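You operate a simulated robot arm through the tools that you are given. There is no shell and no other tool. Be economical: measure what you need, move in short steps, check, and stop when the job is done.

Carry out the task below with a simulated two-armed robot. There is one attempt and no reset: what you move stays moved.

JOB
Free the cable end with the yellow sleeve from the clamp and lay it in the grey tray.
Fine: slacken both clamp bolts about four turns with the nut runner, they stay in their holes; dock it again with its switch back at IN, and leave the hinged plate open. Set down upright: cable nut runner.

The check looks at the end state, three seconds after you hand in, the way a careful person would. Anything else that was tipped, shoved, dropped, spilled or broken makes it a failure.

ROBOT AND FRAMES
Two 7-joint arms with two-finger parallel grippers on one trunk, on a base that drives. Base frame: it is fixed to the floor where the robot stands at the start and does not move with it; the origin is under the middle of the robot, x ahead of it, y to its left, z up. Units: mm, rad, N and s.
The left shoulder is at the start at [50, 165, 1083], the right one opposite. With the tool pointing down near the work surface each hand reaches from about 240 to 700 mm from the robot's upright axis, wherever it stands, measured 20 degrees to its own side. Places, roughly: cable direction switch [400, 0, 900]; cable end with yellow sleeve (3x3x12 cm) [300, -200, 900]; far clamp bolt [300, -200, 900]; hinged clamp plate [300, -200, 900]; inside of the grey tray [1300, 1500, 700]; near clamp bolt [300, -100, 900]. Payload 3.91 kg a hand.
Tool frame (each hand has its own): the origin (TCP) lies between the finger pads and is the grasp point; the fingertips stand 30 mm ahead of it; z points along the fingers, y is the line along which they close. The gripper opens to 110 mm. The fingers are 20 mm wide and 10 mm thick; the gripper's body (48 by 112 mm) begins 55 mm behind the TCP.
Orientation is that of the tool frame in the base frame, as a unit quaternion [x, y, z, w]. With the fingers straight down and closing along the base's y, the tool's x points along the base's -x, its y along +y and its z along -z.

CONTROLS
- The arms move only by the tool jog_arm. It takes "left_moves", "right_moves" or both (then of equal length, played together; a hand with none holds still); each is a list of rows, each a list of 7 numbers: the turn, a rotation vector about the tool's x, y, z in rad, then the shift along the tool's x, y, z in mm, then the gripper command, from -1 (shut) to 1 (fully open), values between in proportion. In form: [[rx, ry, rz, dx, dy, dz, gripper], ...]. A call has 1 to 20 rows; each row is the pose to reach, as a shift and turn from the pose commanded when the call began, along the tool's axes at that moment. Each row takes 0.2 s and may step no farther than 50 mm and 0.15 rad from the row before; otherwise, or with a gripper value out of range, the whole call is refused. Where a pose cannot be reached the arm comes as near as it can. A force on the tool above 40 N (or 10 N above the force at the start of the call, whichever is more), or a blocked arm, ends the call early, and 0.2 s more pass. Each finger travels about 45 mm/s and halts on what it meets, pressing with about 24 N; the grip force reading is that of the motor and also rises with nothing between the fingers. The clock runs only during rows and for 0.2 s after the last one: add rows that repeat a pose to give the fingers time. The reply holds the time, the measured pose of the TCP, the force on the tool along the base axes, the opening and the grip force, in the units named above and with some noise, with the torque about the TCP (base axes, N m) and any sound that the robot's microphone picked up.
- Cameras (640 x 400 px; columns grow to the right, rows downward): "scene" is now at [120, -18.3, 1276.2]; the picture's right is [-0.19, -0.98, 0.00], its down [-0.36, 0.07, -0.93] and it looks along [0.91, -0.18, -0.37] (base axes); focal length 214 px, centre (320, 200). "left" rides on the left gripper at [72, -17, -103] in its tool frame; the picture's right is [0.23, 0.97, 0.00], its down [-0.76, 0.18, -0.62] and it looks along [-0.61, 0.14, 0.78] (tool axes); focal length 222 px, centre (320, 200). "right" rides on the right gripper at [72, 17, -103] in its tool frame; the picture's right is [-0.23, 0.97, 0.00], its down [-0.76, -0.18, -0.62] and it looks along [-0.61, -0.14, 0.78] (tool axes); focal length 222 px, centre (320, 200). There is no depth. A picture from a camera that has moved, and an enlarged one, comes with that camera's place and axes in the base frame and with its lens.
- grab_frame(camera): a new picture of that camera. The clock stands still meanwhile.
- slide_trunk(by): slides the trunk up (or, below 0, down) by that many mm; the arms and the scene camera ride with it, the base frame stays. It gives what a move gives, with no picture.
- roll_base(legs): drives the robot by 1 to 6 legs, each [ahead, left, turn to the left] in mm, mm and rad, along the robot's own axes; the way and the turn of a leg run together, so that a leg with both is an arc; at most 1500 mm and 3.142 rad a leg. The arms and the cameras ride along, it lands a little off, and it stops where it bumps. It gives what a move gives.
- head_to(pan, tilt): turns the head with the scene camera to pan (to the left, within 1.396 rad either way) and tilt (down, from -0.506 to 1.204), counted from straight ahead of the robot. It gives what a move gives.
- enlarge(camera, box): a new picture of the part [left, top, right, bottom] of that camera's present view, enlarged. The clock stands still meanwhile.
- close_job(): hands the job in; it is judged then, once.

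Go step by step. Nothing tells you exact positions but the pictures and the camera data: compare them with the known pose of the tool, close in by small moves and look again before you grip or let go. The budget is 120 turns and 92 pictures, counting those below and the enlarged ones. Unless the task says otherwise, let go and move clear before handing in.

The tools are called after "Call:" by a JSON object that holds its "method" and its "body". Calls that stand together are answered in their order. jog_arm: Moves the arms, as the interface text tells. Its arguments: {"type":"object","properties":{"left_moves":{"type":"array"},"right_moves":{"type":"array"}},"required":[]} The other tools are called the same way: slide_trunk (by) slides the trunk up or down; roll_base (legs) drives the base; head_to (pan, tilt) turns the head that bears the scene camera; grab_frame (camera) takes a picture; enlarge (camera, box) takes an enlarged picture of a part of a camera's view; close_job () hands the job in.

At the start:

```text
time_s: 0.0
left_tcp_pos: [284.9, 41.4, 1273.3]
left_tool_rot: [0.0, 1.0, 0.0, 0.0]
left_contact_force: [0.6, -0.3, -0.1]
left_torque: [0.04, 0.01, 0.02]
left_opening: 110.0
left_grip_force: 0.0
right_tcp_pos: [243.4, -156.2, 1000.1]
right_tool_rot: [0.0, 1.0, -0.001, 0.0]
right_contact_force: [0.1, 1.4, 0.4]
right_torque: [-0.02, -0.02, 0.0]
right_opening: 110.0
right_grip_force: 0.1
trunk travel left (down, up): [-303.0, 200.0]
robot x, y, heading: [0.8, -1.2, -0.002]
head pan, tilt: [-0.194, 0.374]
```

scene: 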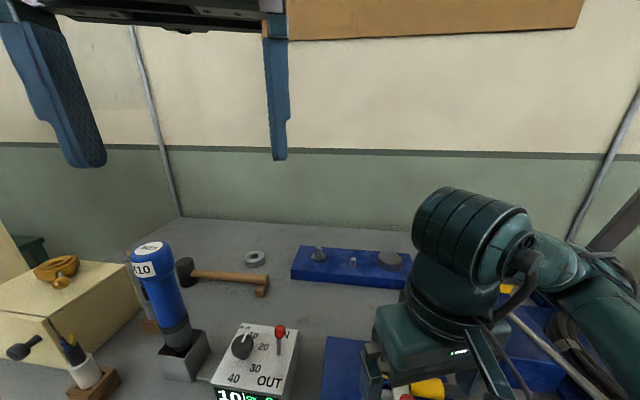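
right: 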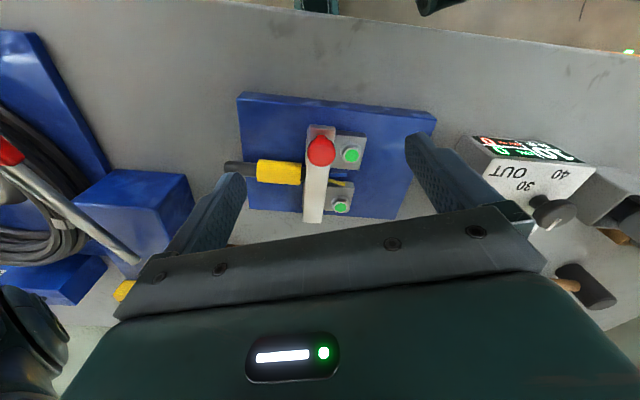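
left: 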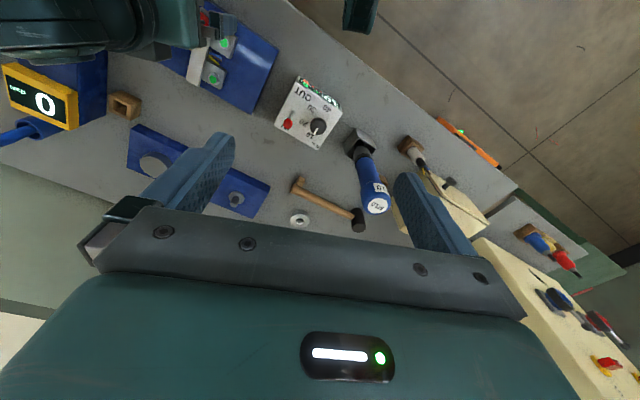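

I see a blue clamp board with a yellow sleeve and two green bolts, a control box with knob and red switch, and a blue tool standing in a dock. I'll look closer before moving.

Call:
{"method": "enlarge", "body": {"camera": "scene", "box": [100, 220, 340, 400]}}

Call:
{"method": "enlarge", "body": {"camera": "right", "box": [220, 80, 460, 230]}}

Call:
{"method": "enlarge", "body": {"camera": "left", "box": [0, 0, 420, 240]}}

```text
2.22 times, centred on (220, 310) of scene
camera zoom: at [120.0, -18.3, 1276.2], right [-0.19, -0.98, 0.0], down [-0.36, 0.07, -0.93], along [0.91, -0.18, -0.37], focal length 477 px, centre (542, -44)
```

zoom: 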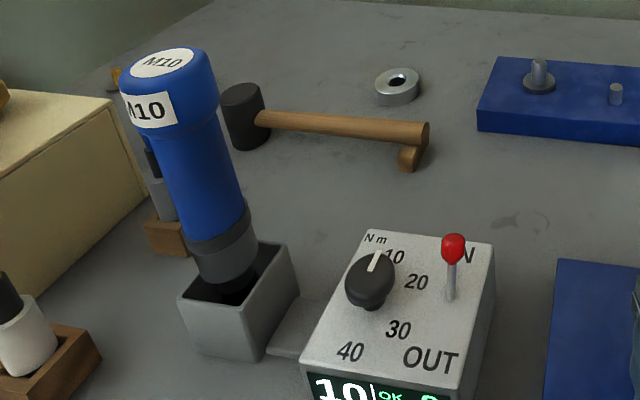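

```text
2.67 times, centred on (340, 155) of right
camera zoom: at [170.1, -139.5, 1103.3], right [0.23, 0.97, 0.0], down [0.76, -0.18, 0.62], along [0.61, -0.14, -0.78], focal length 592 px, centre (267, 320)
```

zoom: 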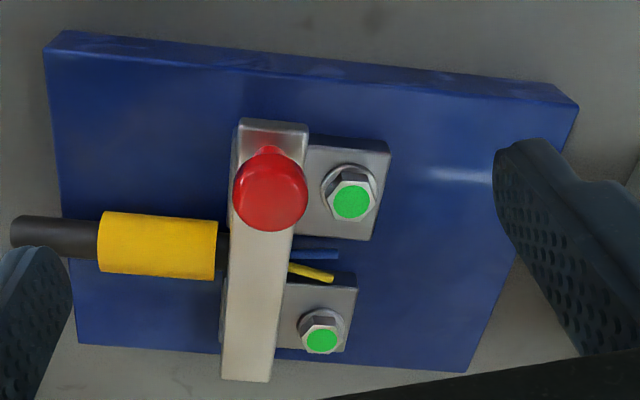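

```text
1.52 times, centred on (210, 120) of left
camera zoom: at [213.5, 24.1, 1376.5], right [-0.23, 0.97, 0.0], down [0.76, 0.18, 0.62], along [0.61, 0.14, -0.78], focal length 338 px, centre (488, 322)
```

zoom: 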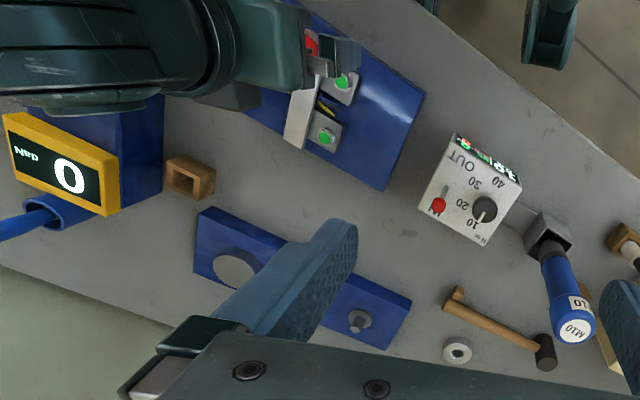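

The dock, control box with IN/OUT lever, and clamp are located roughly. I'll raise the right arm and look around with the head.

Call:
{"method": "jog_arm", "body": {"right_moves": [[0, 0, 0, 0, -40, -40, 1], [0, 0, 0, 0, -80, -80, 1], [0, 0, 0, 0, -120, -120, 1], [0, 0, 0, 0, -150, -160, 1], [0, 0, 0, 0, -180, -200, 1]]}}

Call:
{"method": "head_to", "body": {"pan": -0.35, "tilt": 0.9}}

Call:
{"method": "grab_frame", "body": {"camera": "scene"}}

Call:
{"method": "grab_frame", "body": {"camera": "right"}}

Call:
{"method": "head_to", "body": {"pan": 1.0, "tilt": 0.4}}

Call:
{"method": "grab_frame", "body": {"camera": "scene"}}

```text
refused: row 1 steps farther than a row can; nothing moved
```

```text
time_s: 0.9
left_tcp_pos: [287.6, 42.6, 1273.1]
left_tool_rot: [0.001, 1.0, 0.0, 0.001]
left_contact_force: [-0.6, 0.7, 0.0]
left_torque: [0.0, 0.0, 0.04]
left_opening: 110.1
left_grip_force: 0.1
right_tcp_pos: [241.7, -157.6, 1000.8]
right_tool_rot: [-0.001, 1.0, 0.0, 0.0]
right_contact_force: [0.2, -0.4, -0.2]
right_torque: [0.04, 0.0, -0.01]
right_opening: 110.0
right_grip_force: 0.1
trunk travel left (down, up): [-303.0, 200.0]
robot x, y, heading: [2.8, -2.2, 0.002]
head pan, tilt: [-0.351, 0.901]
```

```text
85 pictures are left
camera scene: at [99.7, -26.3, 1230.9], right [-0.34, -0.94, 0.0], down [-0.74, 0.27, -0.62], along [0.58, -0.21, -0.78], focal length 214 px, centre (320, 200)
```

scene: 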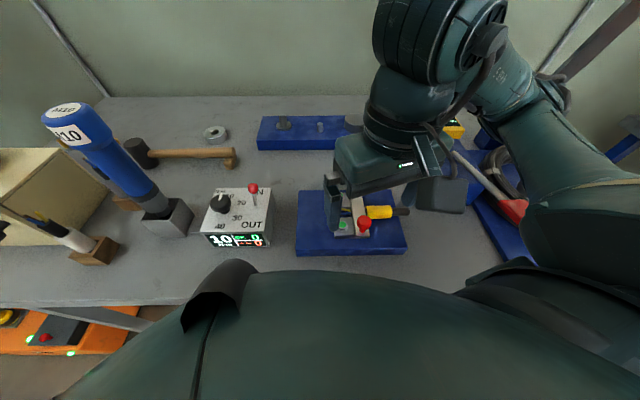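

```text
84 pictures are left
camera right: at [170.1, -139.5, 1103.3], right [0.23, 0.97, 0.0], down [0.76, -0.18, 0.62], along [0.61, -0.14, -0.78], focal length 222 px, centre (320, 200)
```

right: 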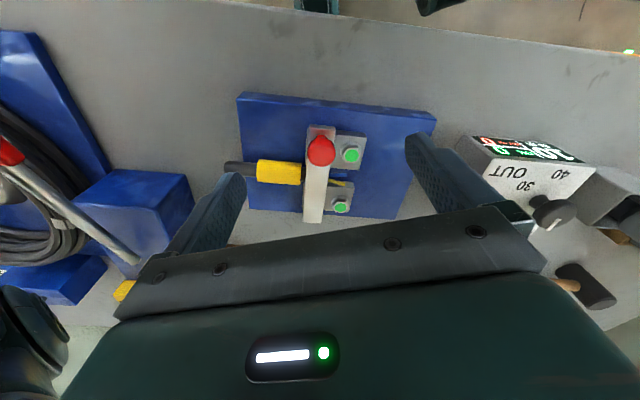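

```text
time_s: 2.5
left_tcp_pos: [285.5, 41.5, 1272.5]
left_tool_rot: [0.0, 1.0, -0.001, 0.0]
left_contact_force: [0.7, 0.2, -0.1]
left_torque: [-0.01, 0.03, -0.02]
left_opening: 110.1
left_grip_force: 0.0
right_tcp_pos: [241.8, -155.9, 999.6]
right_tool_rot: [0.0, 1.0, 0.0, 0.0]
right_contact_force: [0.0, -0.5, 0.8]
right_torque: [0.03, -0.02, 0.01]
right_opening: 110.0
right_grip_force: 0.0
trunk travel left (down, up): [-303.0, 200.0]
robot x, y, heading: [1.3, 1.2, 0.002]
head pan, tilt: [1.0, 0.4]
```

```text
83 pictures are left
camera scene: at [78.9, 77.5, 1273.8], right [0.84, -0.54, 0.0], down [-0.21, -0.33, -0.92], along [0.5, 0.77, -0.39], focal length 214 px, centre (320, 200)
```

scene: 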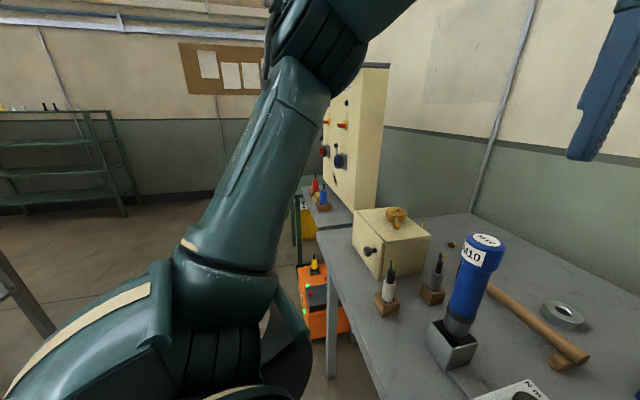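

The tray isn't visible yet. I'll get the right arm off the clamp for a clear view.

Call:
{"method": "jog_arm", "body": {"right_moves": [[0, 0, 0, 0, -30, -35, 1], [0, 0, 0, 0, -60, -70, 1], [0, 0, 0, 0, -90, -105, 1], [0, 0, 0, 0, -120, -140, 1], [0, 0, 0, 0, -150, -175, 1], [0, 0, 0, 0, -180, -200, 1], [0, 0, 0, 0, -210, -200, 1]]}}

Call:
{"method": "head_to", "body": {"pan": -0.35, "tilt": 0.9}}

Call:
{"method": "grab_frame", "body": {"camera": "scene"}}

Call:
{"method": "grab_frame", "body": {"camera": "right"}}

Call:
{"method": "enlarge", "body": {"camera": "scene", "box": [180, 150, 440, 280]}}

```text
time_s: 4.0
left_tcp_pos: [286.0, 40.5, 1272.8]
left_tool_rot: [0.0, 1.0, 0.0, 0.0]
left_contact_force: [-0.4, -0.9, 0.5]
left_torque: [0.04, 0.01, -0.01]
left_opening: 110.0
left_grip_force: 0.1
right_tcp_pos: [284.2, -324.0, 1173.5]
right_tool_rot: [0.0, 1.0, 0.001, 0.0]
right_contact_force: [-0.7, -0.3, 0.5]
right_torque: [0.01, -0.01, 0.01]
right_opening: 110.1
right_grip_force: 0.0
right hand out of reach, approached as far as the arm can: row 5, 6, 7
trunk travel left (down, up): [-303.0, 200.0]
robot x, y, heading: [1.2, 4.9, -0.001]
head pan, tilt: [1.0, 0.4]
```

```text
time_s: 5.5
left_tcp_pos: [285.8, 40.7, 1272.7]
left_tool_rot: [0.0, 1.0, 0.0, 0.0]
left_contact_force: [0.7, 0.7, 0.8]
left_torque: [0.02, 0.02, -0.01]
left_opening: 109.9
left_grip_force: 0.0
right_tcp_pos: [285.0, -324.1, 1172.5]
right_tool_rot: [0.0, 1.0, 0.0, 0.0]
right_contact_force: [-0.2, 0.2, -0.2]
right_torque: [0.01, -0.04, -0.02]
right_opening: 109.8
right_grip_force: 0.1
trunk travel left (down, up): [-303.0, 200.0]
robot x, y, heading: [-0.2, -1.1, -0.006]
head pan, tilt: [-0.351, 0.901]
```

```text
82 pictures are left
camera scene: at [99.7, -26.3, 1230.8], right [-0.34, -0.94, 0.0], down [-0.74, 0.27, -0.62], along [0.58, -0.21, -0.78], focal length 214 px, centre (320, 200)
```

scene: 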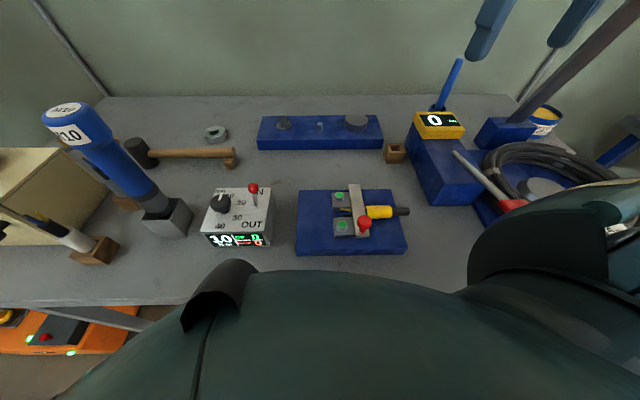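

```text
81 pictures are left
camera right: at [212.8, -307.1, 1276.5], right [0.23, 0.97, 0.0], down [0.76, -0.18, 0.62], along [0.61, -0.14, -0.78], focal length 222 px, centre (320, 200)
```

right: 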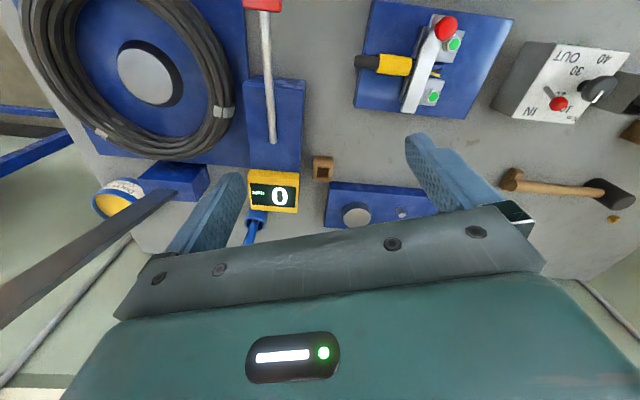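

```text
2.46 times, centred on (310, 215) of scene
camera zoom: at [99.7, -26.3, 1230.8], right [-0.34, -0.94, 0.0], down [-0.74, 0.27, -0.62], along [0.58, -0.21, -0.78], focal length 528 px, centre (345, 163)
```

zoom: 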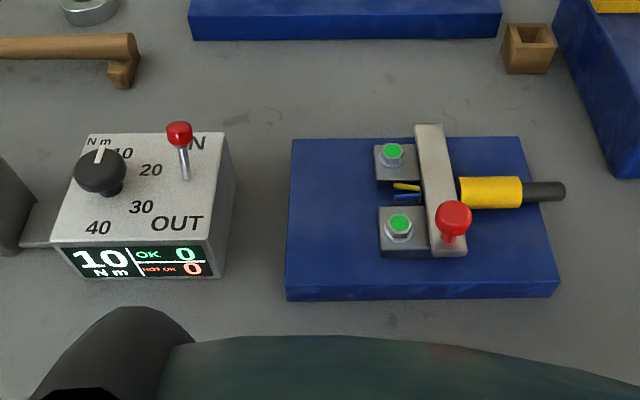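

Lever ball ≈ (377, 0, 947), near bolt ≈ (277, -132, 905), far bolt ≈ (342, -155, 902), knob ≈ (252, -157, 937). I'll zoom in on the clamp, lever and runner for details.

Call:
{"method": "enlarge", "body": {"camera": "scene", "box": [320, 175, 416, 250]}}

Call:
{"method": "enlarge", "body": {"camera": "right", "box": [350, 5, 490, 120]}}

Call:
{"method": "enlarge", "body": {"camera": "scene", "box": [30, 90, 270, 250]}}

Call:
{"method": "grab_frame", "body": {"camera": "left"}}

```text
5.33 times, centred on (368, 212) of scene
camera zoom: at [99.7, -26.3, 1230.8], right [-0.34, -0.94, 0.0], down [-0.74, 0.27, -0.62], along [0.58, -0.21, -0.78], focal length 1144 px, centre (64, 133)
```

zoom: 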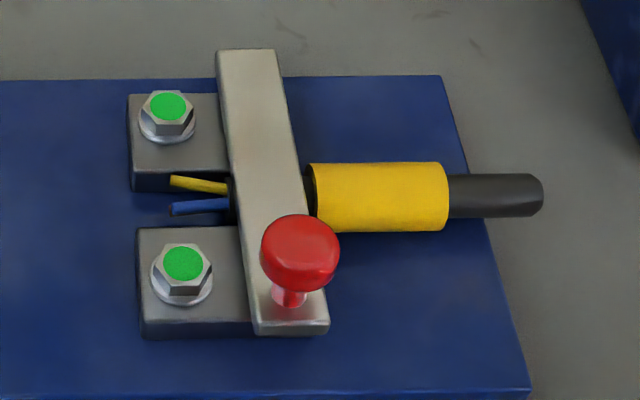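

```text
3.48 times, centred on (420, 62) of right
camera zoom: at [212.8, -307.1, 1276.5], right [0.23, 0.97, 0.0], down [0.76, -0.18, 0.62], along [0.61, -0.14, -0.78], focal length 773 px, centre (-28, 678)
```

zoom: 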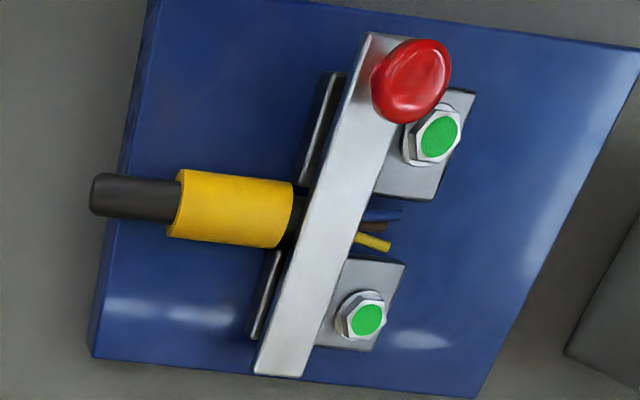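

```text
2.50 times, centred on (150, 170) of scene
camera zoom: at [99.7, -26.3, 1230.8], right [-0.34, -0.94, 0.0], down [-0.74, 0.27, -0.62], along [0.58, -0.21, -0.78], focal length 536 px, centre (745, 275)
```

zoom: 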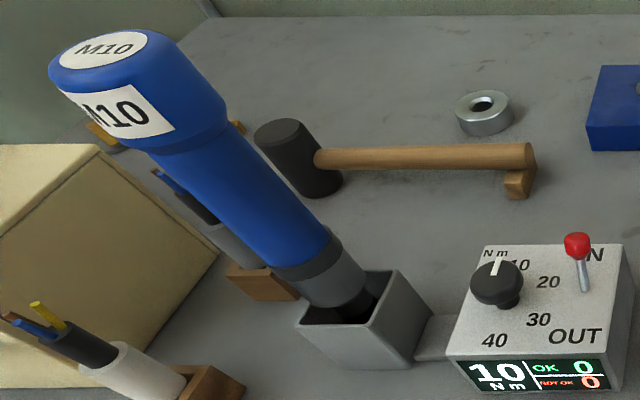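

```text
76 pictures are left
camera left: at [213.4, 24.1, 1376.5], right [-0.23, 0.97, 0.0], down [0.76, 0.18, 0.62], along [0.61, 0.14, -0.78], focal length 222 px, centre (320, 200)
```

left: 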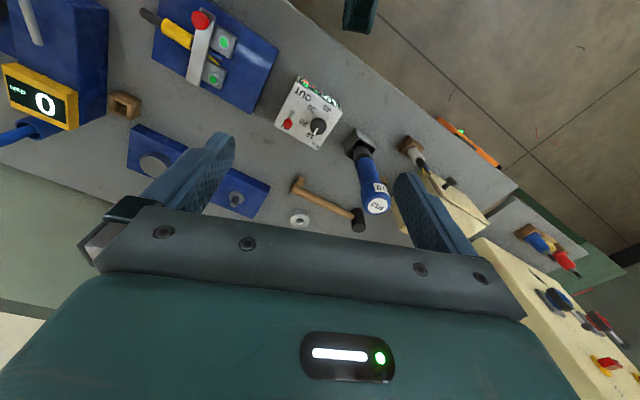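

The lever leans to IN (far side); I'll push it toward the robot with the closed left fingers. First move above and behind it.

Call:
{"method": "jog_arm", "body": {"left_moves": [[0, 0, 0, -20, -8, 36, -1], [0, 0, 0, -40, -16, 72, -1], [0, 0, 0, -60, -24, 108, -1], [0, 0, 0, -82, -33, 144, -1], [0, 0, 0, -104, -42, 180, -1], [0, 0, 0, -126, -51, 215, -1], [0, 0, 0, -126, -51, 223, -1], [0, 0, 0, -126, -51, 223, -1]]}}

Call:
{"method": "grab_frame", "body": {"camera": "left"}}

Call:
{"method": "enlarge", "body": {"camera": "scene", "box": [180, 130, 340, 250]}}

```text
time_s: 7.3
left_tcp_pos: [409.6, -8.9, 1047.9]
left_tool_rot: [0.0, 1.0, 0.0, 0.0]
left_contact_force: [0.5, -0.5, -0.5]
left_torque: [0.02, -0.01, -0.04]
left_opening: 0.1
left_grip_force: 23.7
right_tcp_pos: [284.9, -325.5, 1173.8]
right_tool_rot: [0.0, 1.0, 0.001, 0.001]
right_contact_force: [0.4, -0.1, -0.8]
right_torque: [0.03, -0.02, 0.03]
right_opening: 109.9
right_grip_force: 0.1
trunk travel left (down, up): [-303.0, 200.0]
robot x, y, heading: [-2.0, -0.5, -0.003]
head pan, tilt: [-0.351, 0.901]
```

```text
75 pictures are left
camera left: at [338.4, -25.2, 1152.2], right [-0.23, 0.97, 0.0], down [0.76, 0.18, 0.62], along [0.61, 0.14, -0.78], focal length 222 px, centre (320, 200)
```

left: 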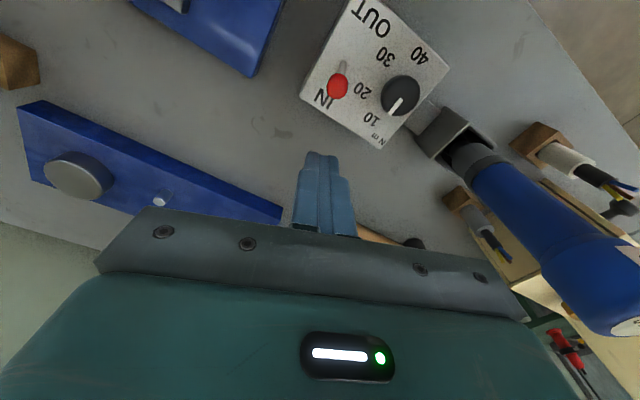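

```text
3.33 times, centred on (260, 190) of scene
camera zoom: at [99.7, -26.4, 1230.8], right [-0.34, -0.94, 0.0], down [-0.74, 0.27, -0.62], along [0.58, -0.21, -0.78], focal length 715 px, centre (520, 233)
```

zoom: 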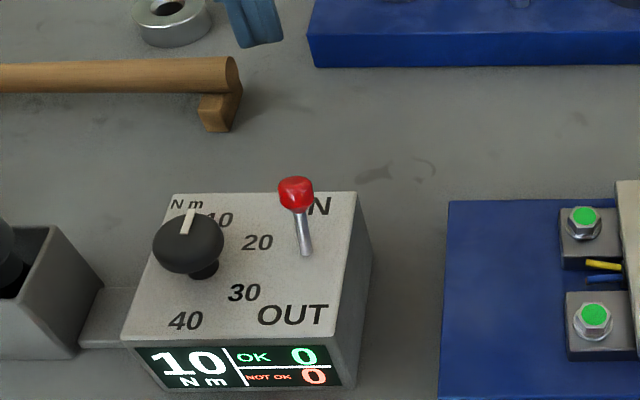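

Ball position confirmed at (377, -1, 947). Descend behind it and sweep toward the robot along the box axis.

Call:
{"method": "jog_arm", "body": {"left_moves": [[0, 0, 0, 0, 0, 40, -1], [0, 0, 0, 0, 0, 78, -1], [0, 0, 0, 0, 0, 78, -1], [0, 0, 0, 14, 4, 78, -1], [0, 0, 0, 28, 8, 78, -1], [0, 0, 0, 40, 11, 78, -1], [0, 0, 0, 50, 14, 78, -1], [0, 0, 0, 54, 15, 78, -1], [0, 0, 0, 54, 15, 78, -1]]}}

Call:
{"method": "enlarge", "body": {"camera": "scene", "box": [180, 130, 340, 250]}}

```text
time_s: 9.3
left_tcp_pos: [353.0, 4.0, 988.7]
left_tool_rot: [0.0, 1.0, -0.004, 0.021]
left_contact_force: [0.3, 0.5, 0.7]
left_torque: [0.01, 0.0, -0.03]
left_opening: 0.0
left_grip_force: 23.8
right_tcp_pos: [274.6, -327.2, 1175.9]
right_tool_rot: [0.0, 1.0, 0.001, 0.007]
right_contact_force: [0.0, 0.0, 0.1]
right_torque: [0.02, -0.04, 0.01]
right_opening: 109.9
right_grip_force: 0.0
trunk travel left (down, up): [-303.0, 200.0]
robot x, y, heading: [1.3, 1.2, 0.004]
head pan, tilt: [-0.351, 0.901]
```

```text
3.33 times, centred on (260, 190) of scene
camera zoom: at [88.8, -29.0, 1232.1], right [-0.34, -0.94, -0.01], down [-0.73, 0.27, -0.63], along [0.59, -0.21, -0.78], focal length 715 px, centre (520, 233)
```

zoom: 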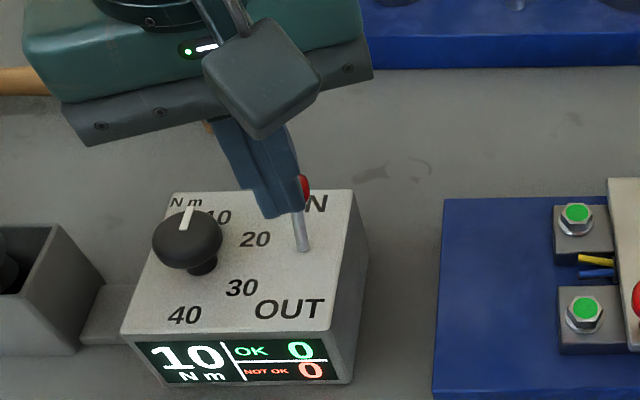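

The hand hasn't come down fully and the robot seems leaned slightly; I'll check what's touching.

Call:
{"method": "grab_frame", "body": {"camera": "scene"}}

Call:
{"method": "grab_frame", "body": {"camera": "left"}}

Call:
{"method": "head_to", "body": {"pan": 0.35, "tilt": 1.1}}

Call:
{"method": "grab_frame", "body": {"camera": "scene"}}

```text
72 pictures are left
camera scene: at [88.8, -29.0, 1232.1], right [-0.34, -0.94, -0.01], down [-0.73, 0.27, -0.63], along [0.59, -0.21, -0.78], focal length 214 px, centre (320, 200)
```

scene: 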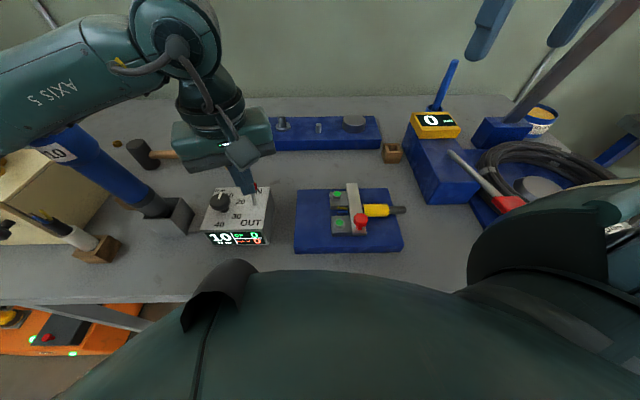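

```text
71 pictures are left
camera left: at [276.5, -13.2, 1089.6], right [-0.23, 0.97, -0.02], down [0.73, 0.18, 0.65], along [0.64, 0.13, -0.76], focal length 222 px, centre (320, 200)
```

left: 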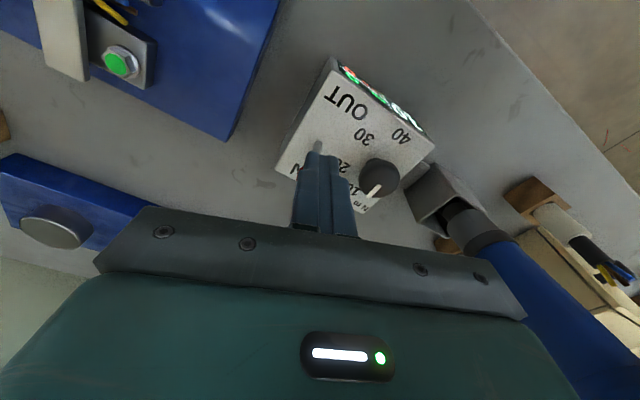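

```text
time_s: 10.4
left_tcp_pos: [353.6, 3.2, 988.5]
left_tool_rot: [0.001, 1.0, -0.004, 0.021]
left_contact_force: [-0.2, 0.1, 0.4]
left_torque: [0.01, 0.03, -0.01]
left_opening: 0.0
left_grip_force: 24.5
right_tcp_pos: [275.6, -327.2, 1176.0]
right_tool_rot: [0.0, 1.0, 0.002, 0.006]
right_contact_force: [0.0, 0.3, 0.5]
right_torque: [0.0, -0.01, 0.03]
right_opening: 110.0
right_grip_force: 0.0
trunk travel left (down, up): [-303.0, 200.0]
robot x, y, heading: [-1.3, -2.4, 0.001]
head pan, tilt: [0.351, 1.1]
```

```text
70 pictures are left
camera scene: at [77.8, 18.6, 1218.3], right [0.34, -0.94, 0.0], down [-0.83, -0.3, -0.46], along [0.44, 0.16, -0.89], focal length 214 px, centre (320, 200)
```

scene: 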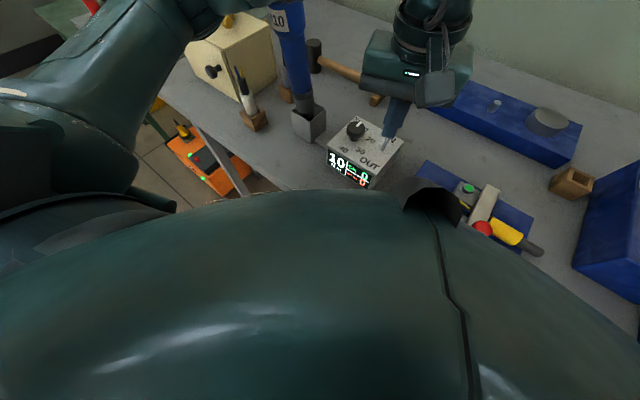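

The left forearm appears to be resting on the nut runner's top. I'll lift the left hand straight up and use the right hand for the lever instead.

Call:
{"method": "jog_arm", "body": {"left_moves": [[0, 0, 0, 0, 0, -40, -1], [0, 0, 0, 0, 0, -80, -1], [0, 0, 0, 0, 0, -120, -1], [0, 0, 0, 0, 0, -160, -1], [0, 0, 0, 0, 0, -200, -1], [0, 0, 0, 0, 0, -240, -1]]}}

Call:
{"method": "grab_frame", "body": {"camera": "scene"}}

Call:
{"method": "grab_frame", "body": {"camera": "left"}}

```text
time_s: 11.8
left_tcp_pos: [357.9, 4.3, 1210.5]
left_tool_rot: [-0.001, 1.0, -0.001, 0.0]
left_contact_force: [0.4, -0.6, 0.6]
left_torque: [-0.02, 0.0, 0.01]
left_opening: 0.0
left_grip_force: 23.7
right_tcp_pos: [284.3, -325.2, 1173.4]
right_tool_rot: [0.0, 1.0, 0.0, 0.0]
right_contact_force: [0.2, -0.2, 1.0]
right_torque: [0.01, -0.02, 0.06]
right_opening: 110.0
right_grip_force: 0.0
trunk travel left (down, up): [-303.0, 200.0]
robot x, y, heading: [2.1, 4.9, 0.003]
head pan, tilt: [0.351, 1.1]
```

```text
69 pictures are left
camera scene: at [87.6, 21.1, 1217.0], right [0.34, -0.94, 0.0], down [-0.84, -0.31, -0.45], along [0.43, 0.16, -0.89], focal length 214 px, centre (320, 200)
```

scene: 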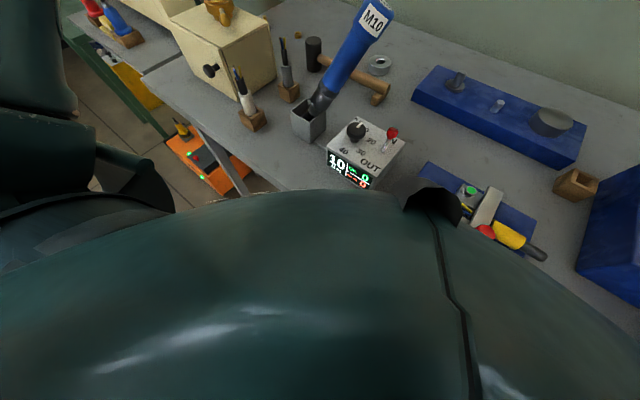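

```text
68 pictures are left
camera left: at [284.8, -12.6, 1314.5], right [-0.23, 0.97, 0.0], down [0.76, 0.18, 0.62], along [0.61, 0.14, -0.78], focal length 222 px, centre (320, 200)
```

left: 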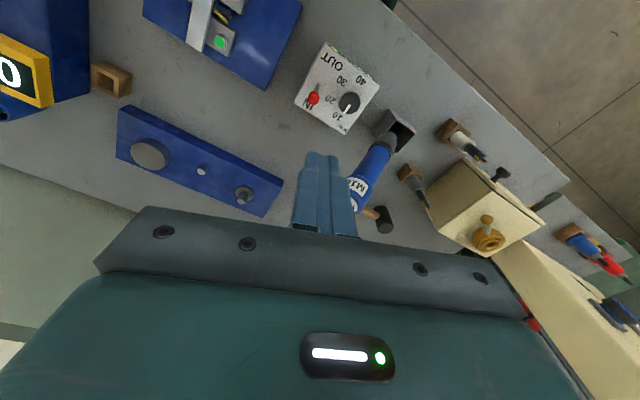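

The runner now leans in its dock (toward -y, slightly away), still in place. I'll move the left hand clear and measure its lean carefully so I can grasp it along its axis.

Call:
{"method": "jog_arm", "body": {"left_moves": [[0, 0, 0, 10, 40, -20, -0.5], [0, 0, 0, 20, 80, -40, 0], [0, 0, 0, 30, 120, -50, 0.5], [0, 0, 0, 40, 160, -50, 1], [0, 0, 0, 50, 200, -50, 1], [0, 0, 0, 60, 240, -50, 1], [0, 0, 0, 60, 240, -50, 1]]}}

Call:
{"method": "head_to", "body": {"pan": 0.2, "tilt": 0.7}}

Call:
{"method": "grab_frame", "body": {"camera": "left"}}

Call:
{"method": "grab_frame", "body": {"camera": "scene"}}

Call:
{"method": "grab_frame", "body": {"camera": "right"}}

```text
time_s: 13.4
left_tcp_pos: [296.5, 244.8, 1260.9]
left_tool_rot: [0.0, 1.0, 0.0, 0.0]
left_contact_force: [-0.3, 0.3, 0.2]
left_torque: [0.0, 0.01, -0.02]
left_opening: 110.1
left_grip_force: 0.0
right_tcp_pos: [284.5, -324.4, 1173.2]
right_tool_rot: [0.0, 1.0, 0.0, 0.0]
right_contact_force: [-0.1, 0.1, 0.4]
right_torque: [-0.01, 0.0, -0.03]
right_opening: 110.0
right_grip_force: 0.1
trunk travel left (down, up): [-303.0, 200.0]
robot x, y, heading: [-1.1, -0.6, 0.002]
head pan, tilt: [0.351, 1.1]
```

```text
time_s: 14.3
left_tcp_pos: [296.7, 245.7, 1261.3]
left_tool_rot: [0.0, 1.0, 0.0, 0.0]
left_contact_force: [-0.4, 0.2, 0.2]
left_torque: [0.01, -0.02, 0.01]
left_opening: 109.9
left_grip_force: 0.1
right_tcp_pos: [285.0, -325.0, 1173.7]
right_tool_rot: [0.001, 1.0, 0.0, 0.0]
right_contact_force: [-0.3, 0.3, 0.8]
right_torque: [-0.01, -0.02, 0.01]
right_opening: 110.0
right_grip_force: 0.1
trunk travel left (down, up): [-303.0, 200.0]
robot x, y, heading: [1.0, -1.7, -0.003]
head pan, tilt: [0.201, 0.7]
```

```text
67 pictures are left
camera left: at [224.3, 227.8, 1364.4], right [-0.23, 0.97, 0.0], down [0.76, 0.18, 0.62], along [0.61, 0.14, -0.78], focal length 222 px, centre (320, 200)
```

left: 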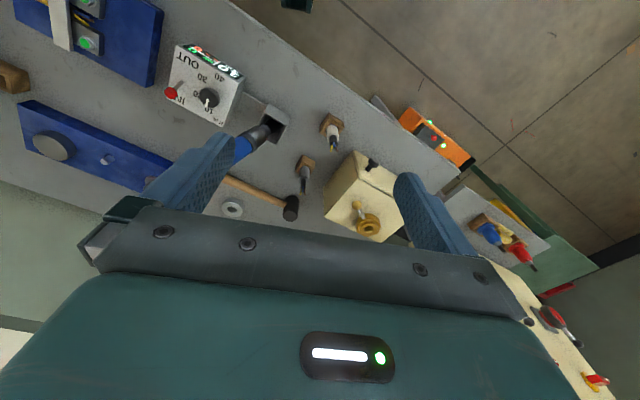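

```text
66 pictures are left
camera scene: at [112.0, 16.6, 1246.9], right [0.2, -0.98, 0.0], down [-0.63, -0.13, -0.76], along [0.75, 0.15, -0.64], focal length 214 px, centre (320, 200)
```

scene: 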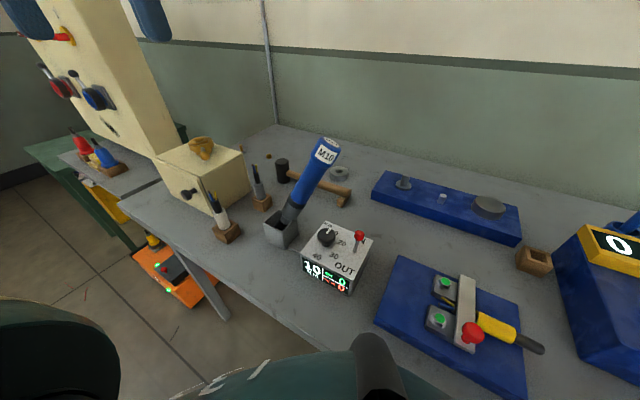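

```text
65 pictures are left
camera right: at [213.0, -307.3, 1276.5], right [0.23, 0.97, 0.0], down [0.76, -0.18, 0.62], along [0.61, -0.14, -0.78], focal length 222 px, centre (320, 200)
```

right: 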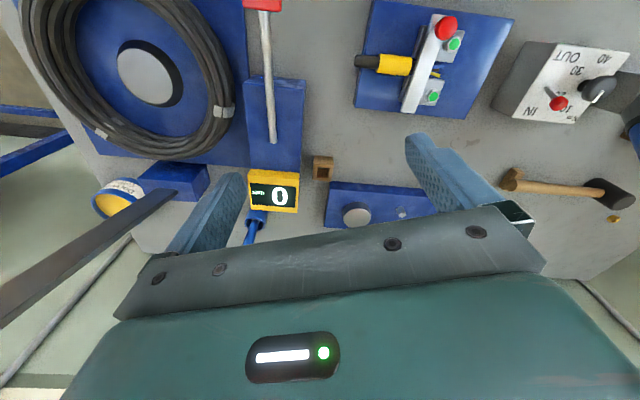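

I'll use the right hand for the runner (it leans toward that side). Getting two good views of its axis.

Call:
{"method": "jog_arm", "body": {"right_moves": [[0, 0, 0, 0, 45, 0, 1], [0, 0, 0, 0, 90, 0, 1], [0, 0, 0, 0, 135, 0, 1], [0, 0, 0, 0, 180, 0, 1], [0, 0, 0, 0, 180, 0, 1]]}}

Call:
{"method": "grab_frame", "body": {"camera": "right"}}

Call:
{"method": "enlarge", "body": {"camera": "scene", "box": [230, 120, 390, 260]}}

```text
time_s: 15.5
left_tcp_pos: [297.3, 245.3, 1260.9]
left_tool_rot: [0.0, 1.0, 0.0, 0.0]
left_contact_force: [0.1, 0.0, -0.2]
left_torque: [0.02, 0.0, 0.0]
left_opening: 110.3
left_grip_force: 0.0
right_tcp_pos: [282.2, -141.8, 1174.8]
right_tool_rot: [0.001, 1.0, 0.001, 0.0]
right_contact_force: [0.1, 0.0, 0.4]
right_torque: [0.0, -0.01, -0.01]
right_opening: 109.9
right_grip_force: 0.0
trunk travel left (down, up): [-303.0, 200.0]
robot x, y, heading: [1.7, 1.4, 0.006]
head pan, tilt: [0.201, 0.7]
```

```text
64 pictures are left
camera right: at [211.5, -125.2, 1277.5], right [0.23, 0.97, 0.0], down [0.76, -0.18, 0.62], along [0.61, -0.14, -0.78], focal length 222 px, centre (320, 200)
```

right: 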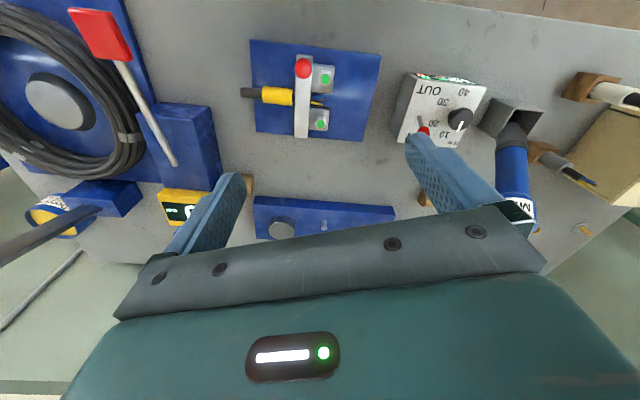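

```text
2.86 times, centred on (310, 190) of scene
camera zoom: at [111.9, 16.1, 1247.0], right [0.2, -0.98, 0.0], down [-0.63, -0.13, -0.77], along [0.75, 0.15, -0.64], focal length 613 px, centre (349, 229)
```

zoom: 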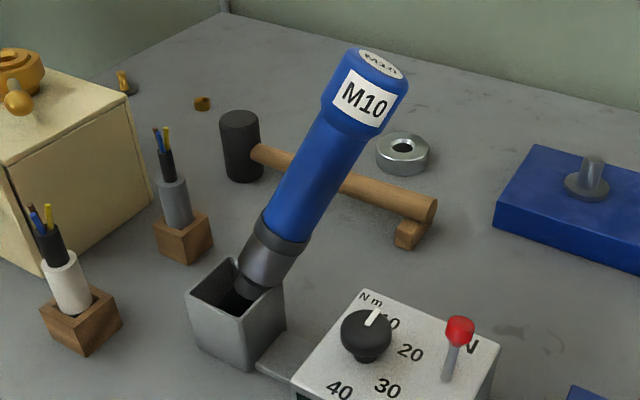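

Runner axis estimated direction ≈ (0.27,-0.45,0.85), head centre ≈ (469, 81, 1050). I'll bring the right hand to a pre-grasp 120 mm back along that axis and check.

Call:
{"method": "jog_arm", "body": {"right_moves": [[-0.06, 0.035, 0, -27, 21, -15, 1], [-0.119, 0.071, 0, -55, 42, -30, 1], [-0.178, 0.106, 0, -82, 63, -40, 1], [-0.237, 0.142, 0, -110, 85, -40, 1], [-0.296, 0.177, 0, -137, 106, -30, 1], [-0.355, 0.213, 0, -165, 127, -15, 1], [-0.415, 0.248, 0, -192, 148, 5, 1], [-0.474, 0.284, 0, -219, 169, 23, 1], [-0.474, 0.284, 0, -219, 169, 23, 1]]}}

Call:
{"method": "grab_frame", "body": {"camera": "right"}}

Call:
{"method": "grab_frame", "body": {"camera": "scene"}}

```text
time_s: 17.5
left_tcp_pos: [295.3, 244.7, 1262.0]
left_tool_rot: [0.0, 1.0, 0.0, 0.0]
left_contact_force: [-0.5, 0.8, 0.3]
left_torque: [0.02, 0.03, -0.02]
left_opening: 110.1
left_grip_force: 0.1
right_tcp_pos: [503.8, 28.3, 1149.3]
right_tool_rot: [0.0, 0.962, 0.236, -0.139]
right_contact_force: [0.3, -0.4, -0.6]
right_torque: [0.02, -0.01, 0.01]
right_opening: 109.9
right_grip_force: 0.0
trunk travel left (down, up): [-303.0, 200.0]
robot x, y, heading: [0.8, 1.3, -0.001]
head pan, tilt: [0.201, 0.7]
```

```text
62 pictures are left
camera right: at [464.0, -7.7, 1264.6], right [0.28, 0.88, 0.38], down [0.89, -0.39, 0.24], along [0.36, 0.27, -0.89], focal length 222 px, centre (320, 200)
```

right: 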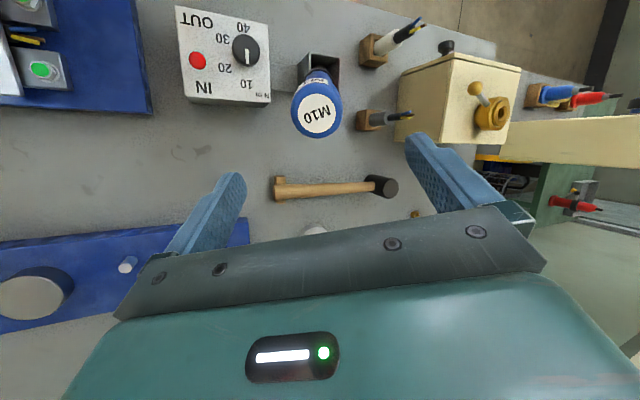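

```text
61 pictures are left
camera scene: at [111.9, 16.3, 1247.0], right [0.2, -0.98, 0.0], down [-0.63, -0.13, -0.77], along [0.75, 0.15, -0.64], focal length 214 px, centre (320, 200)
```

scene: 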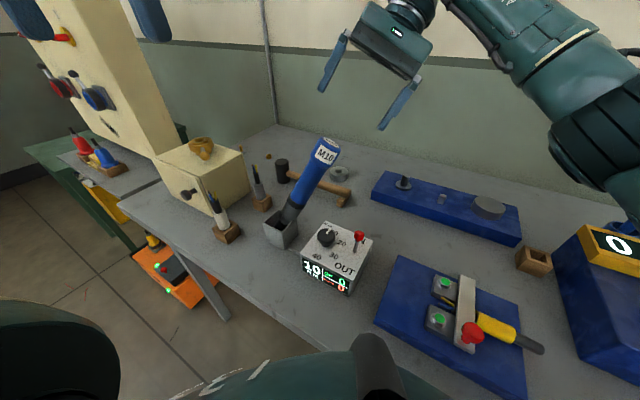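

Triangulated runner top at (465, 66, 1087), and axis direction confirmed. I correct sideways by 17/4 mm and advance 108 mm, then check before closing.

Call:
{"method": "jog_arm", "body": {"right_moves": [[0, 0, 0, 17, 4, 0, 1], [0, 0, 0, 17, 4, 40, 1], [0, 0, 0, 17, 4, 75, 1], [0, 0, 0, 17, 4, 100, 1], [0, 0, 0, 17, 4, 108, 1]]}}

Call:
{"method": "grab_frame", "body": {"camera": "right"}}

Call:
{"method": "enlarge", "body": {"camera": "scene", "box": [210, 60, 410, 260]}}

```text
time_s: 18.7
left_tcp_pos: [297.1, 246.1, 1260.7]
left_tool_rot: [0.0, 1.0, 0.0, 0.0]
left_contact_force: [0.6, 0.4, 1.1]
left_torque: [0.01, 0.01, 0.0]
left_opening: 110.0
left_grip_force: 0.0
right_tcp_pos: [459.1, 78.8, 1063.3]
right_tool_rot: [0.0, 0.962, 0.234, -0.141]
right_contact_force: [-0.6, 0.4, 0.3]
right_torque: [-0.02, 0.0, -0.01]
right_opening: 110.5
right_grip_force: 0.2
trunk travel left (down, up): [-303.0, 200.0]
robot x, y, heading: [1.7, -3.2, -0.002]
head pan, tilt: [0.201, 0.7]
```

```text
60 pictures are left
camera right: at [418.4, 43.8, 1179.9], right [0.28, 0.88, 0.38], down [0.89, -0.39, 0.24], along [0.36, 0.27, -0.89], focal length 222 px, centre (320, 200)
```

right: 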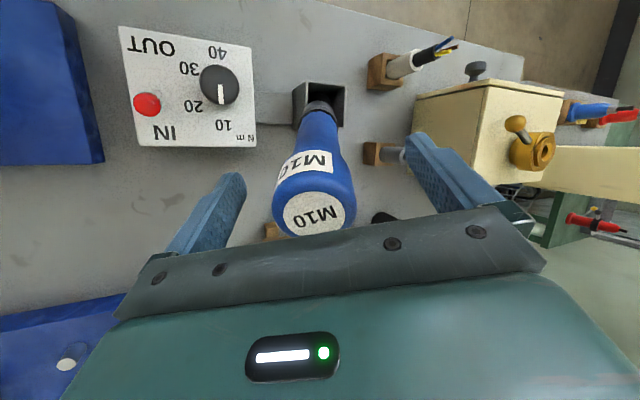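

```text
2.00 times, centred on (310, 160) of scene
camera zoom: at [112.1, 16.5, 1247.0], right [0.2, -0.98, 0.0], down [-0.63, -0.13, -0.76], along [0.75, 0.15, -0.64], focal length 429 px, centre (340, 280)
```

zoom: 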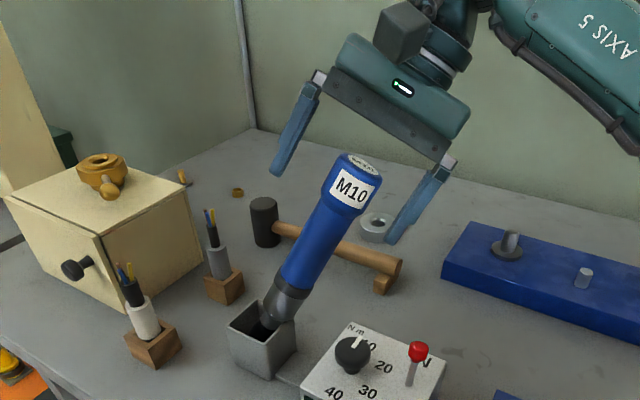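

Head is centred between the fingers (within ~3 mm). Advance 8 mm more and close.

Call:
{"method": "jog_arm", "body": {"right_moves": [[0, 0, 0, -2, -1, 8, 1], [0, 0, 0, -2, -1, 8, -1], [0, 0, 0, -2, -1, 8, -1], [0, 0, 0, -2, -1, 8, -1], [0, 0, 0, -2, -1, 8, -1], [0, 0, 0, -2, -1, 8, -1], [0, 0, 0, -2, -1, 8, -1], [0, 0, 0, -2, -1, 8, -1]]}}

Call:
{"method": "grab_frame", "body": {"camera": "right"}}

```text
time_s: 20.5
left_tcp_pos: [295.9, 245.9, 1261.2]
left_tool_rot: [-0.001, 1.0, 0.0, 0.0]
left_contact_force: [-0.9, -0.3, 0.4]
left_torque: [-0.01, 0.01, -0.02]
left_opening: 110.1
left_grip_force: 0.0
right_tcp_pos: [459.6, 81.2, 1056.4]
right_tool_rot: [0.0, 0.962, 0.233, -0.141]
right_contact_force: [-0.9, -3.3, 0.0]
right_torque: [-0.71, 0.04, 0.13]
right_opening: 45.7
right_grip_force: 24.5
trunk travel left (down, up): [-303.0, 200.0]
robot x, y, heading: [1.9, -0.8, -0.004]
head pan, tilt: [0.201, 0.7]
```

```text
58 pictures are left
camera right: at [418.2, 45.5, 1171.9], right [0.28, 0.88, 0.38], down [0.89, -0.39, 0.25], along [0.36, 0.26, -0.89], focal length 222 px, centre (320, 200)
```

right: 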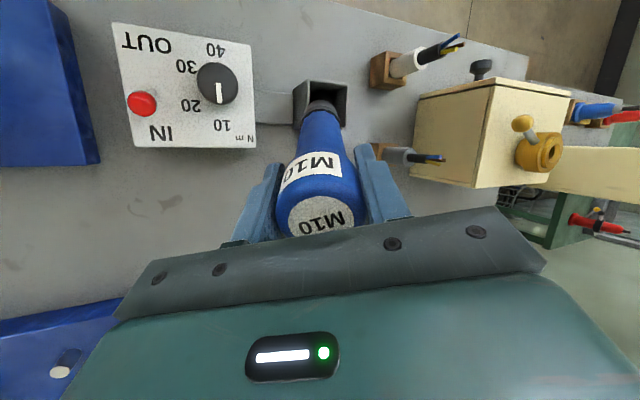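

Gripped (46 mm). Pull it out along its axis.

Call:
{"method": "jog_arm", "body": {"right_moves": [[0, 0, 0, 0, 0, -10, -1], [0, 0, 0, 0, 0, -25, -1], [0, 0, 0, 0, 0, -45, -1], [0, 0, 0, 0, 0, -70, -1], [0, 0, 0, 0, 0, -95, -1], [0, 0, 0, 0, 0, -120, -1]]}}

Call:
{"method": "grab_frame", "body": {"camera": "scene"}}

```text
time_s: 21.9
left_tcp_pos: [296.7, 245.3, 1261.4]
left_tool_rot: [-0.001, 1.0, 0.0, -0.001]
left_contact_force: [-0.3, -0.4, -0.2]
left_torque: [-0.01, 0.0, -0.02]
left_opening: 109.9
left_grip_force: 0.1
right_tcp_pos: [491.6, 27.3, 1158.2]
right_tool_rot: [-0.001, 0.962, 0.234, -0.141]
right_contact_force: [0.2, 0.4, -6.4]
right_torque: [-0.17, -0.12, 0.01]
right_opening: 45.5
right_grip_force: 24.3
trunk travel left (down, up): [-303.0, 200.0]
robot x, y, heading: [-1.0, 0.3, 0.002]
head pan, tilt: [0.201, 0.7]
```

```text
57 pictures are left
camera scene: at [112.3, 16.5, 1246.9], right [0.2, -0.98, 0.0], down [-0.63, -0.13, -0.76], along [0.75, 0.15, -0.64], focal length 214 px, centre (320, 200)
```

scene: 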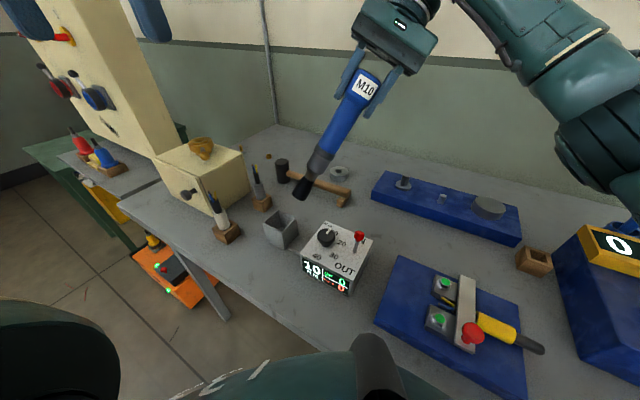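

Runner is free. Now straighten the right hand to vertical while lifting, then look at how the runner hangs.

Call:
{"method": "jog_arm", "body": {"right_moves": [[0.119, -0.071, 0, 3, 5, -10, -1], [0.237, -0.142, 0, 6, 10, -19, -1], [0.355, -0.213, 0, 9, 15, -29, -1], [0.474, -0.284, 0, 12, 20, -38, -1], [0.474, -0.284, 0, 12, 20, -38, -1]]}}

Call:
{"method": "grab_frame", "body": {"camera": "scene"}}

Call:
{"method": "grab_frame", "body": {"camera": "right"}}

```text
time_s: 23.1
left_tcp_pos: [295.8, 245.1, 1260.1]
left_tool_rot: [0.0, 1.0, 0.0, 0.0]
left_contact_force: [-0.5, 0.5, -0.4]
left_torque: [0.03, 0.01, -0.01]
left_opening: 110.1
left_grip_force: 0.0
right_tcp_pos: [491.4, 28.1, 1201.7]
right_tool_rot: [0.0, 1.0, 0.0, 0.001]
right_contact_force: [0.2, 0.6, -4.8]
right_torque: [0.01, 0.03, 0.01]
right_opening: 45.5
right_grip_force: 23.5
trunk travel left (down, up): [-303.0, 200.0]
robot x, y, heading: [2.9, -0.5, -0.003]
head pan, tilt: [0.201, 0.7]
```

```text
56 pictures are left
camera scene: at [112.6, 16.4, 1246.9], right [0.2, -0.98, 0.0], down [-0.63, -0.13, -0.76], along [0.75, 0.15, -0.64], focal length 214 px, centre (320, 200)
```

scene: 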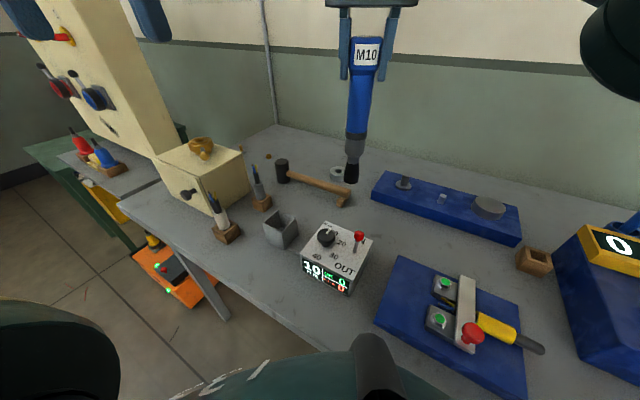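

```text
55 pictures are left
camera right: at [419.2, 44.9, 1305.4], right [0.23, 0.97, 0.0], down [0.76, -0.18, 0.62], along [0.61, -0.14, -0.78], focal length 222 px, centre (320, 200)
```

right: 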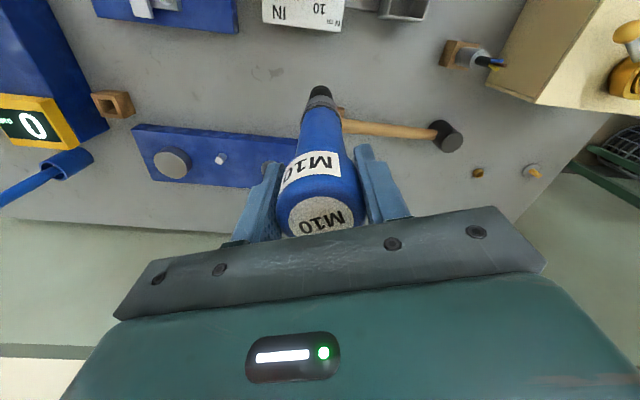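

The runner hangs nearly vertical. I'll zoom in on the socket tip to get its offset from the TCP.

Call:
{"method": "enlarge", "body": {"camera": "right", "box": [270, 70, 370, 132]}}

Call:
{"method": "enlarge", "body": {"camera": "scene", "box": [310, 20, 410, 200]}}

```text
6.40 times, centred on (320, 101) of right
camera zoom: at [419.2, 44.9, 1305.4], right [0.23, 0.97, 0.0], down [0.76, -0.18, 0.62], along [0.61, -0.14, -0.78], focal length 1422 px, centre (320, 834)
```

zoom: 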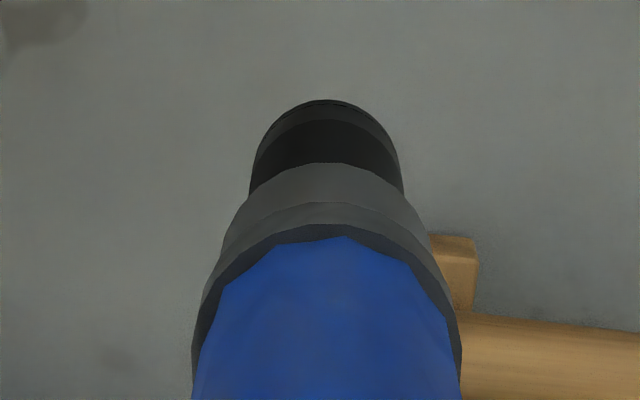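

```text
2.22 times, centred on (360, 110) of scene
camera zoom: at [112.6, 16.4, 1246.9], right [0.2, -0.98, 0.0], down [-0.63, -0.13, -0.76], along [0.75, 0.15, -0.64], focal length 477 px, centre (231, 400)
```

zoom: 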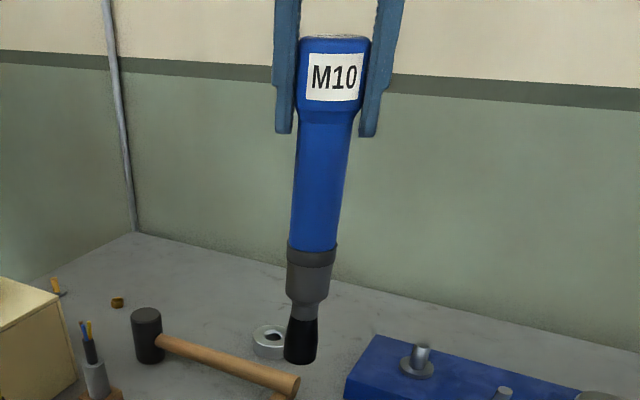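

The runner hangs vertical; tip ≈ 3–4 mm ahead in x and ~215 mm under the TCP. Move it over to the right side, then flip the lever with the left hand.

Call:
{"method": "jog_arm", "body": {"right_moves": [[0, 0, 0, 27, -33, 0, -1], [0, 0, 0, 54, -66, 0, -1], [0, 0, 0, 82, -98, 0, -1], [0, 0, 0, 109, -130, 0, -1], [0, 0, 0, 136, -163, 0, -1], [0, 0, 0, 164, -196, 0, -1], [0, 0, 0, 191, -228, 0, -1], [0, 0, 0, 191, -228, 0, -1]]}}

Call:
{"method": "jog_arm", "body": {"left_moves": [[0, 0, 0, -16, -36, 25, 0], [0, 0, 0, -32, -72, 50, -1], [0, 0, 0, -48, -108, 75, -1], [0, 0, 0, -64, -145, 100, -1], [0, 0, 0, -82, -182, 125, -1], [0, 0, 0, -100, -220, 150, -1], [0, 0, 0, -115, -255, 180, -1], [0, 0, 0, -115, -255, 213, -1]]}}

Call:
{"method": "grab_frame", "body": {"camera": "scene"}}

```text
time_s: 24.9
left_tcp_pos: [296.0, 244.7, 1260.2]
left_tool_rot: [0.0, 1.0, -0.001, 0.0]
left_contact_force: [-1.1, -0.2, -0.7]
left_torque: [0.02, 0.01, 0.03]
left_opening: 110.1
left_grip_force: 0.1
right_tcp_pos: [301.2, -203.1, 1203.1]
right_tool_rot: [0.0, 1.0, 0.001, 0.0]
right_contact_force: [0.2, 1.0, -5.4]
right_torque: [0.02, 0.02, -0.02]
right_opening: 45.3
right_grip_force: 23.5
trunk travel left (down, up): [-303.0, 200.0]
robot x, y, heading: [0.2, -4.4, -0.002]
head pan, tilt: [0.201, 0.7]
```

```text
time_s: 26.7
left_tcp_pos: [411.6, -9.8, 1047.8]
left_tool_rot: [0.0, 1.0, 0.0, 0.0]
left_contact_force: [-0.8, 0.7, -1.0]
left_torque: [-0.04, 0.0, -0.01]
left_opening: 0.0
left_grip_force: 23.7
right_tcp_pos: [300.4, -202.3, 1203.3]
right_tool_rot: [0.0, 1.0, 0.001, 0.0]
right_contact_force: [-0.2, -0.5, -5.3]
right_torque: [0.0, 0.03, 0.04]
right_opening: 45.3
right_grip_force: 24.5
trunk travel left (down, up): [-303.0, 200.0]
robot x, y, heading: [1.2, 3.7, -0.005]
head pan, tilt: [0.201, 0.7]
```

```text
52 pictures are left
camera scene: at [112.4, 16.7, 1247.0], right [0.2, -0.98, 0.0], down [-0.63, -0.13, -0.76], along [0.75, 0.15, -0.64], focal length 214 px, centre (320, 200)
```

scene: 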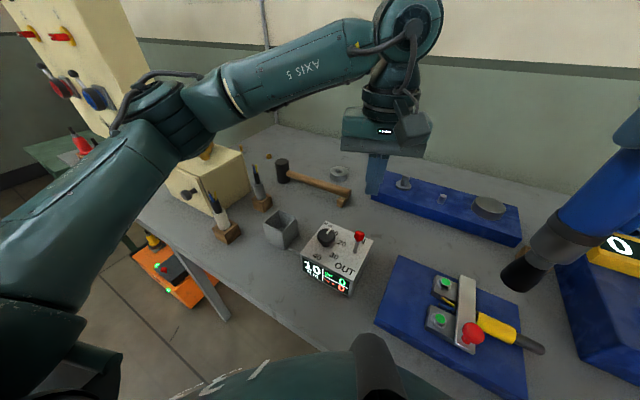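

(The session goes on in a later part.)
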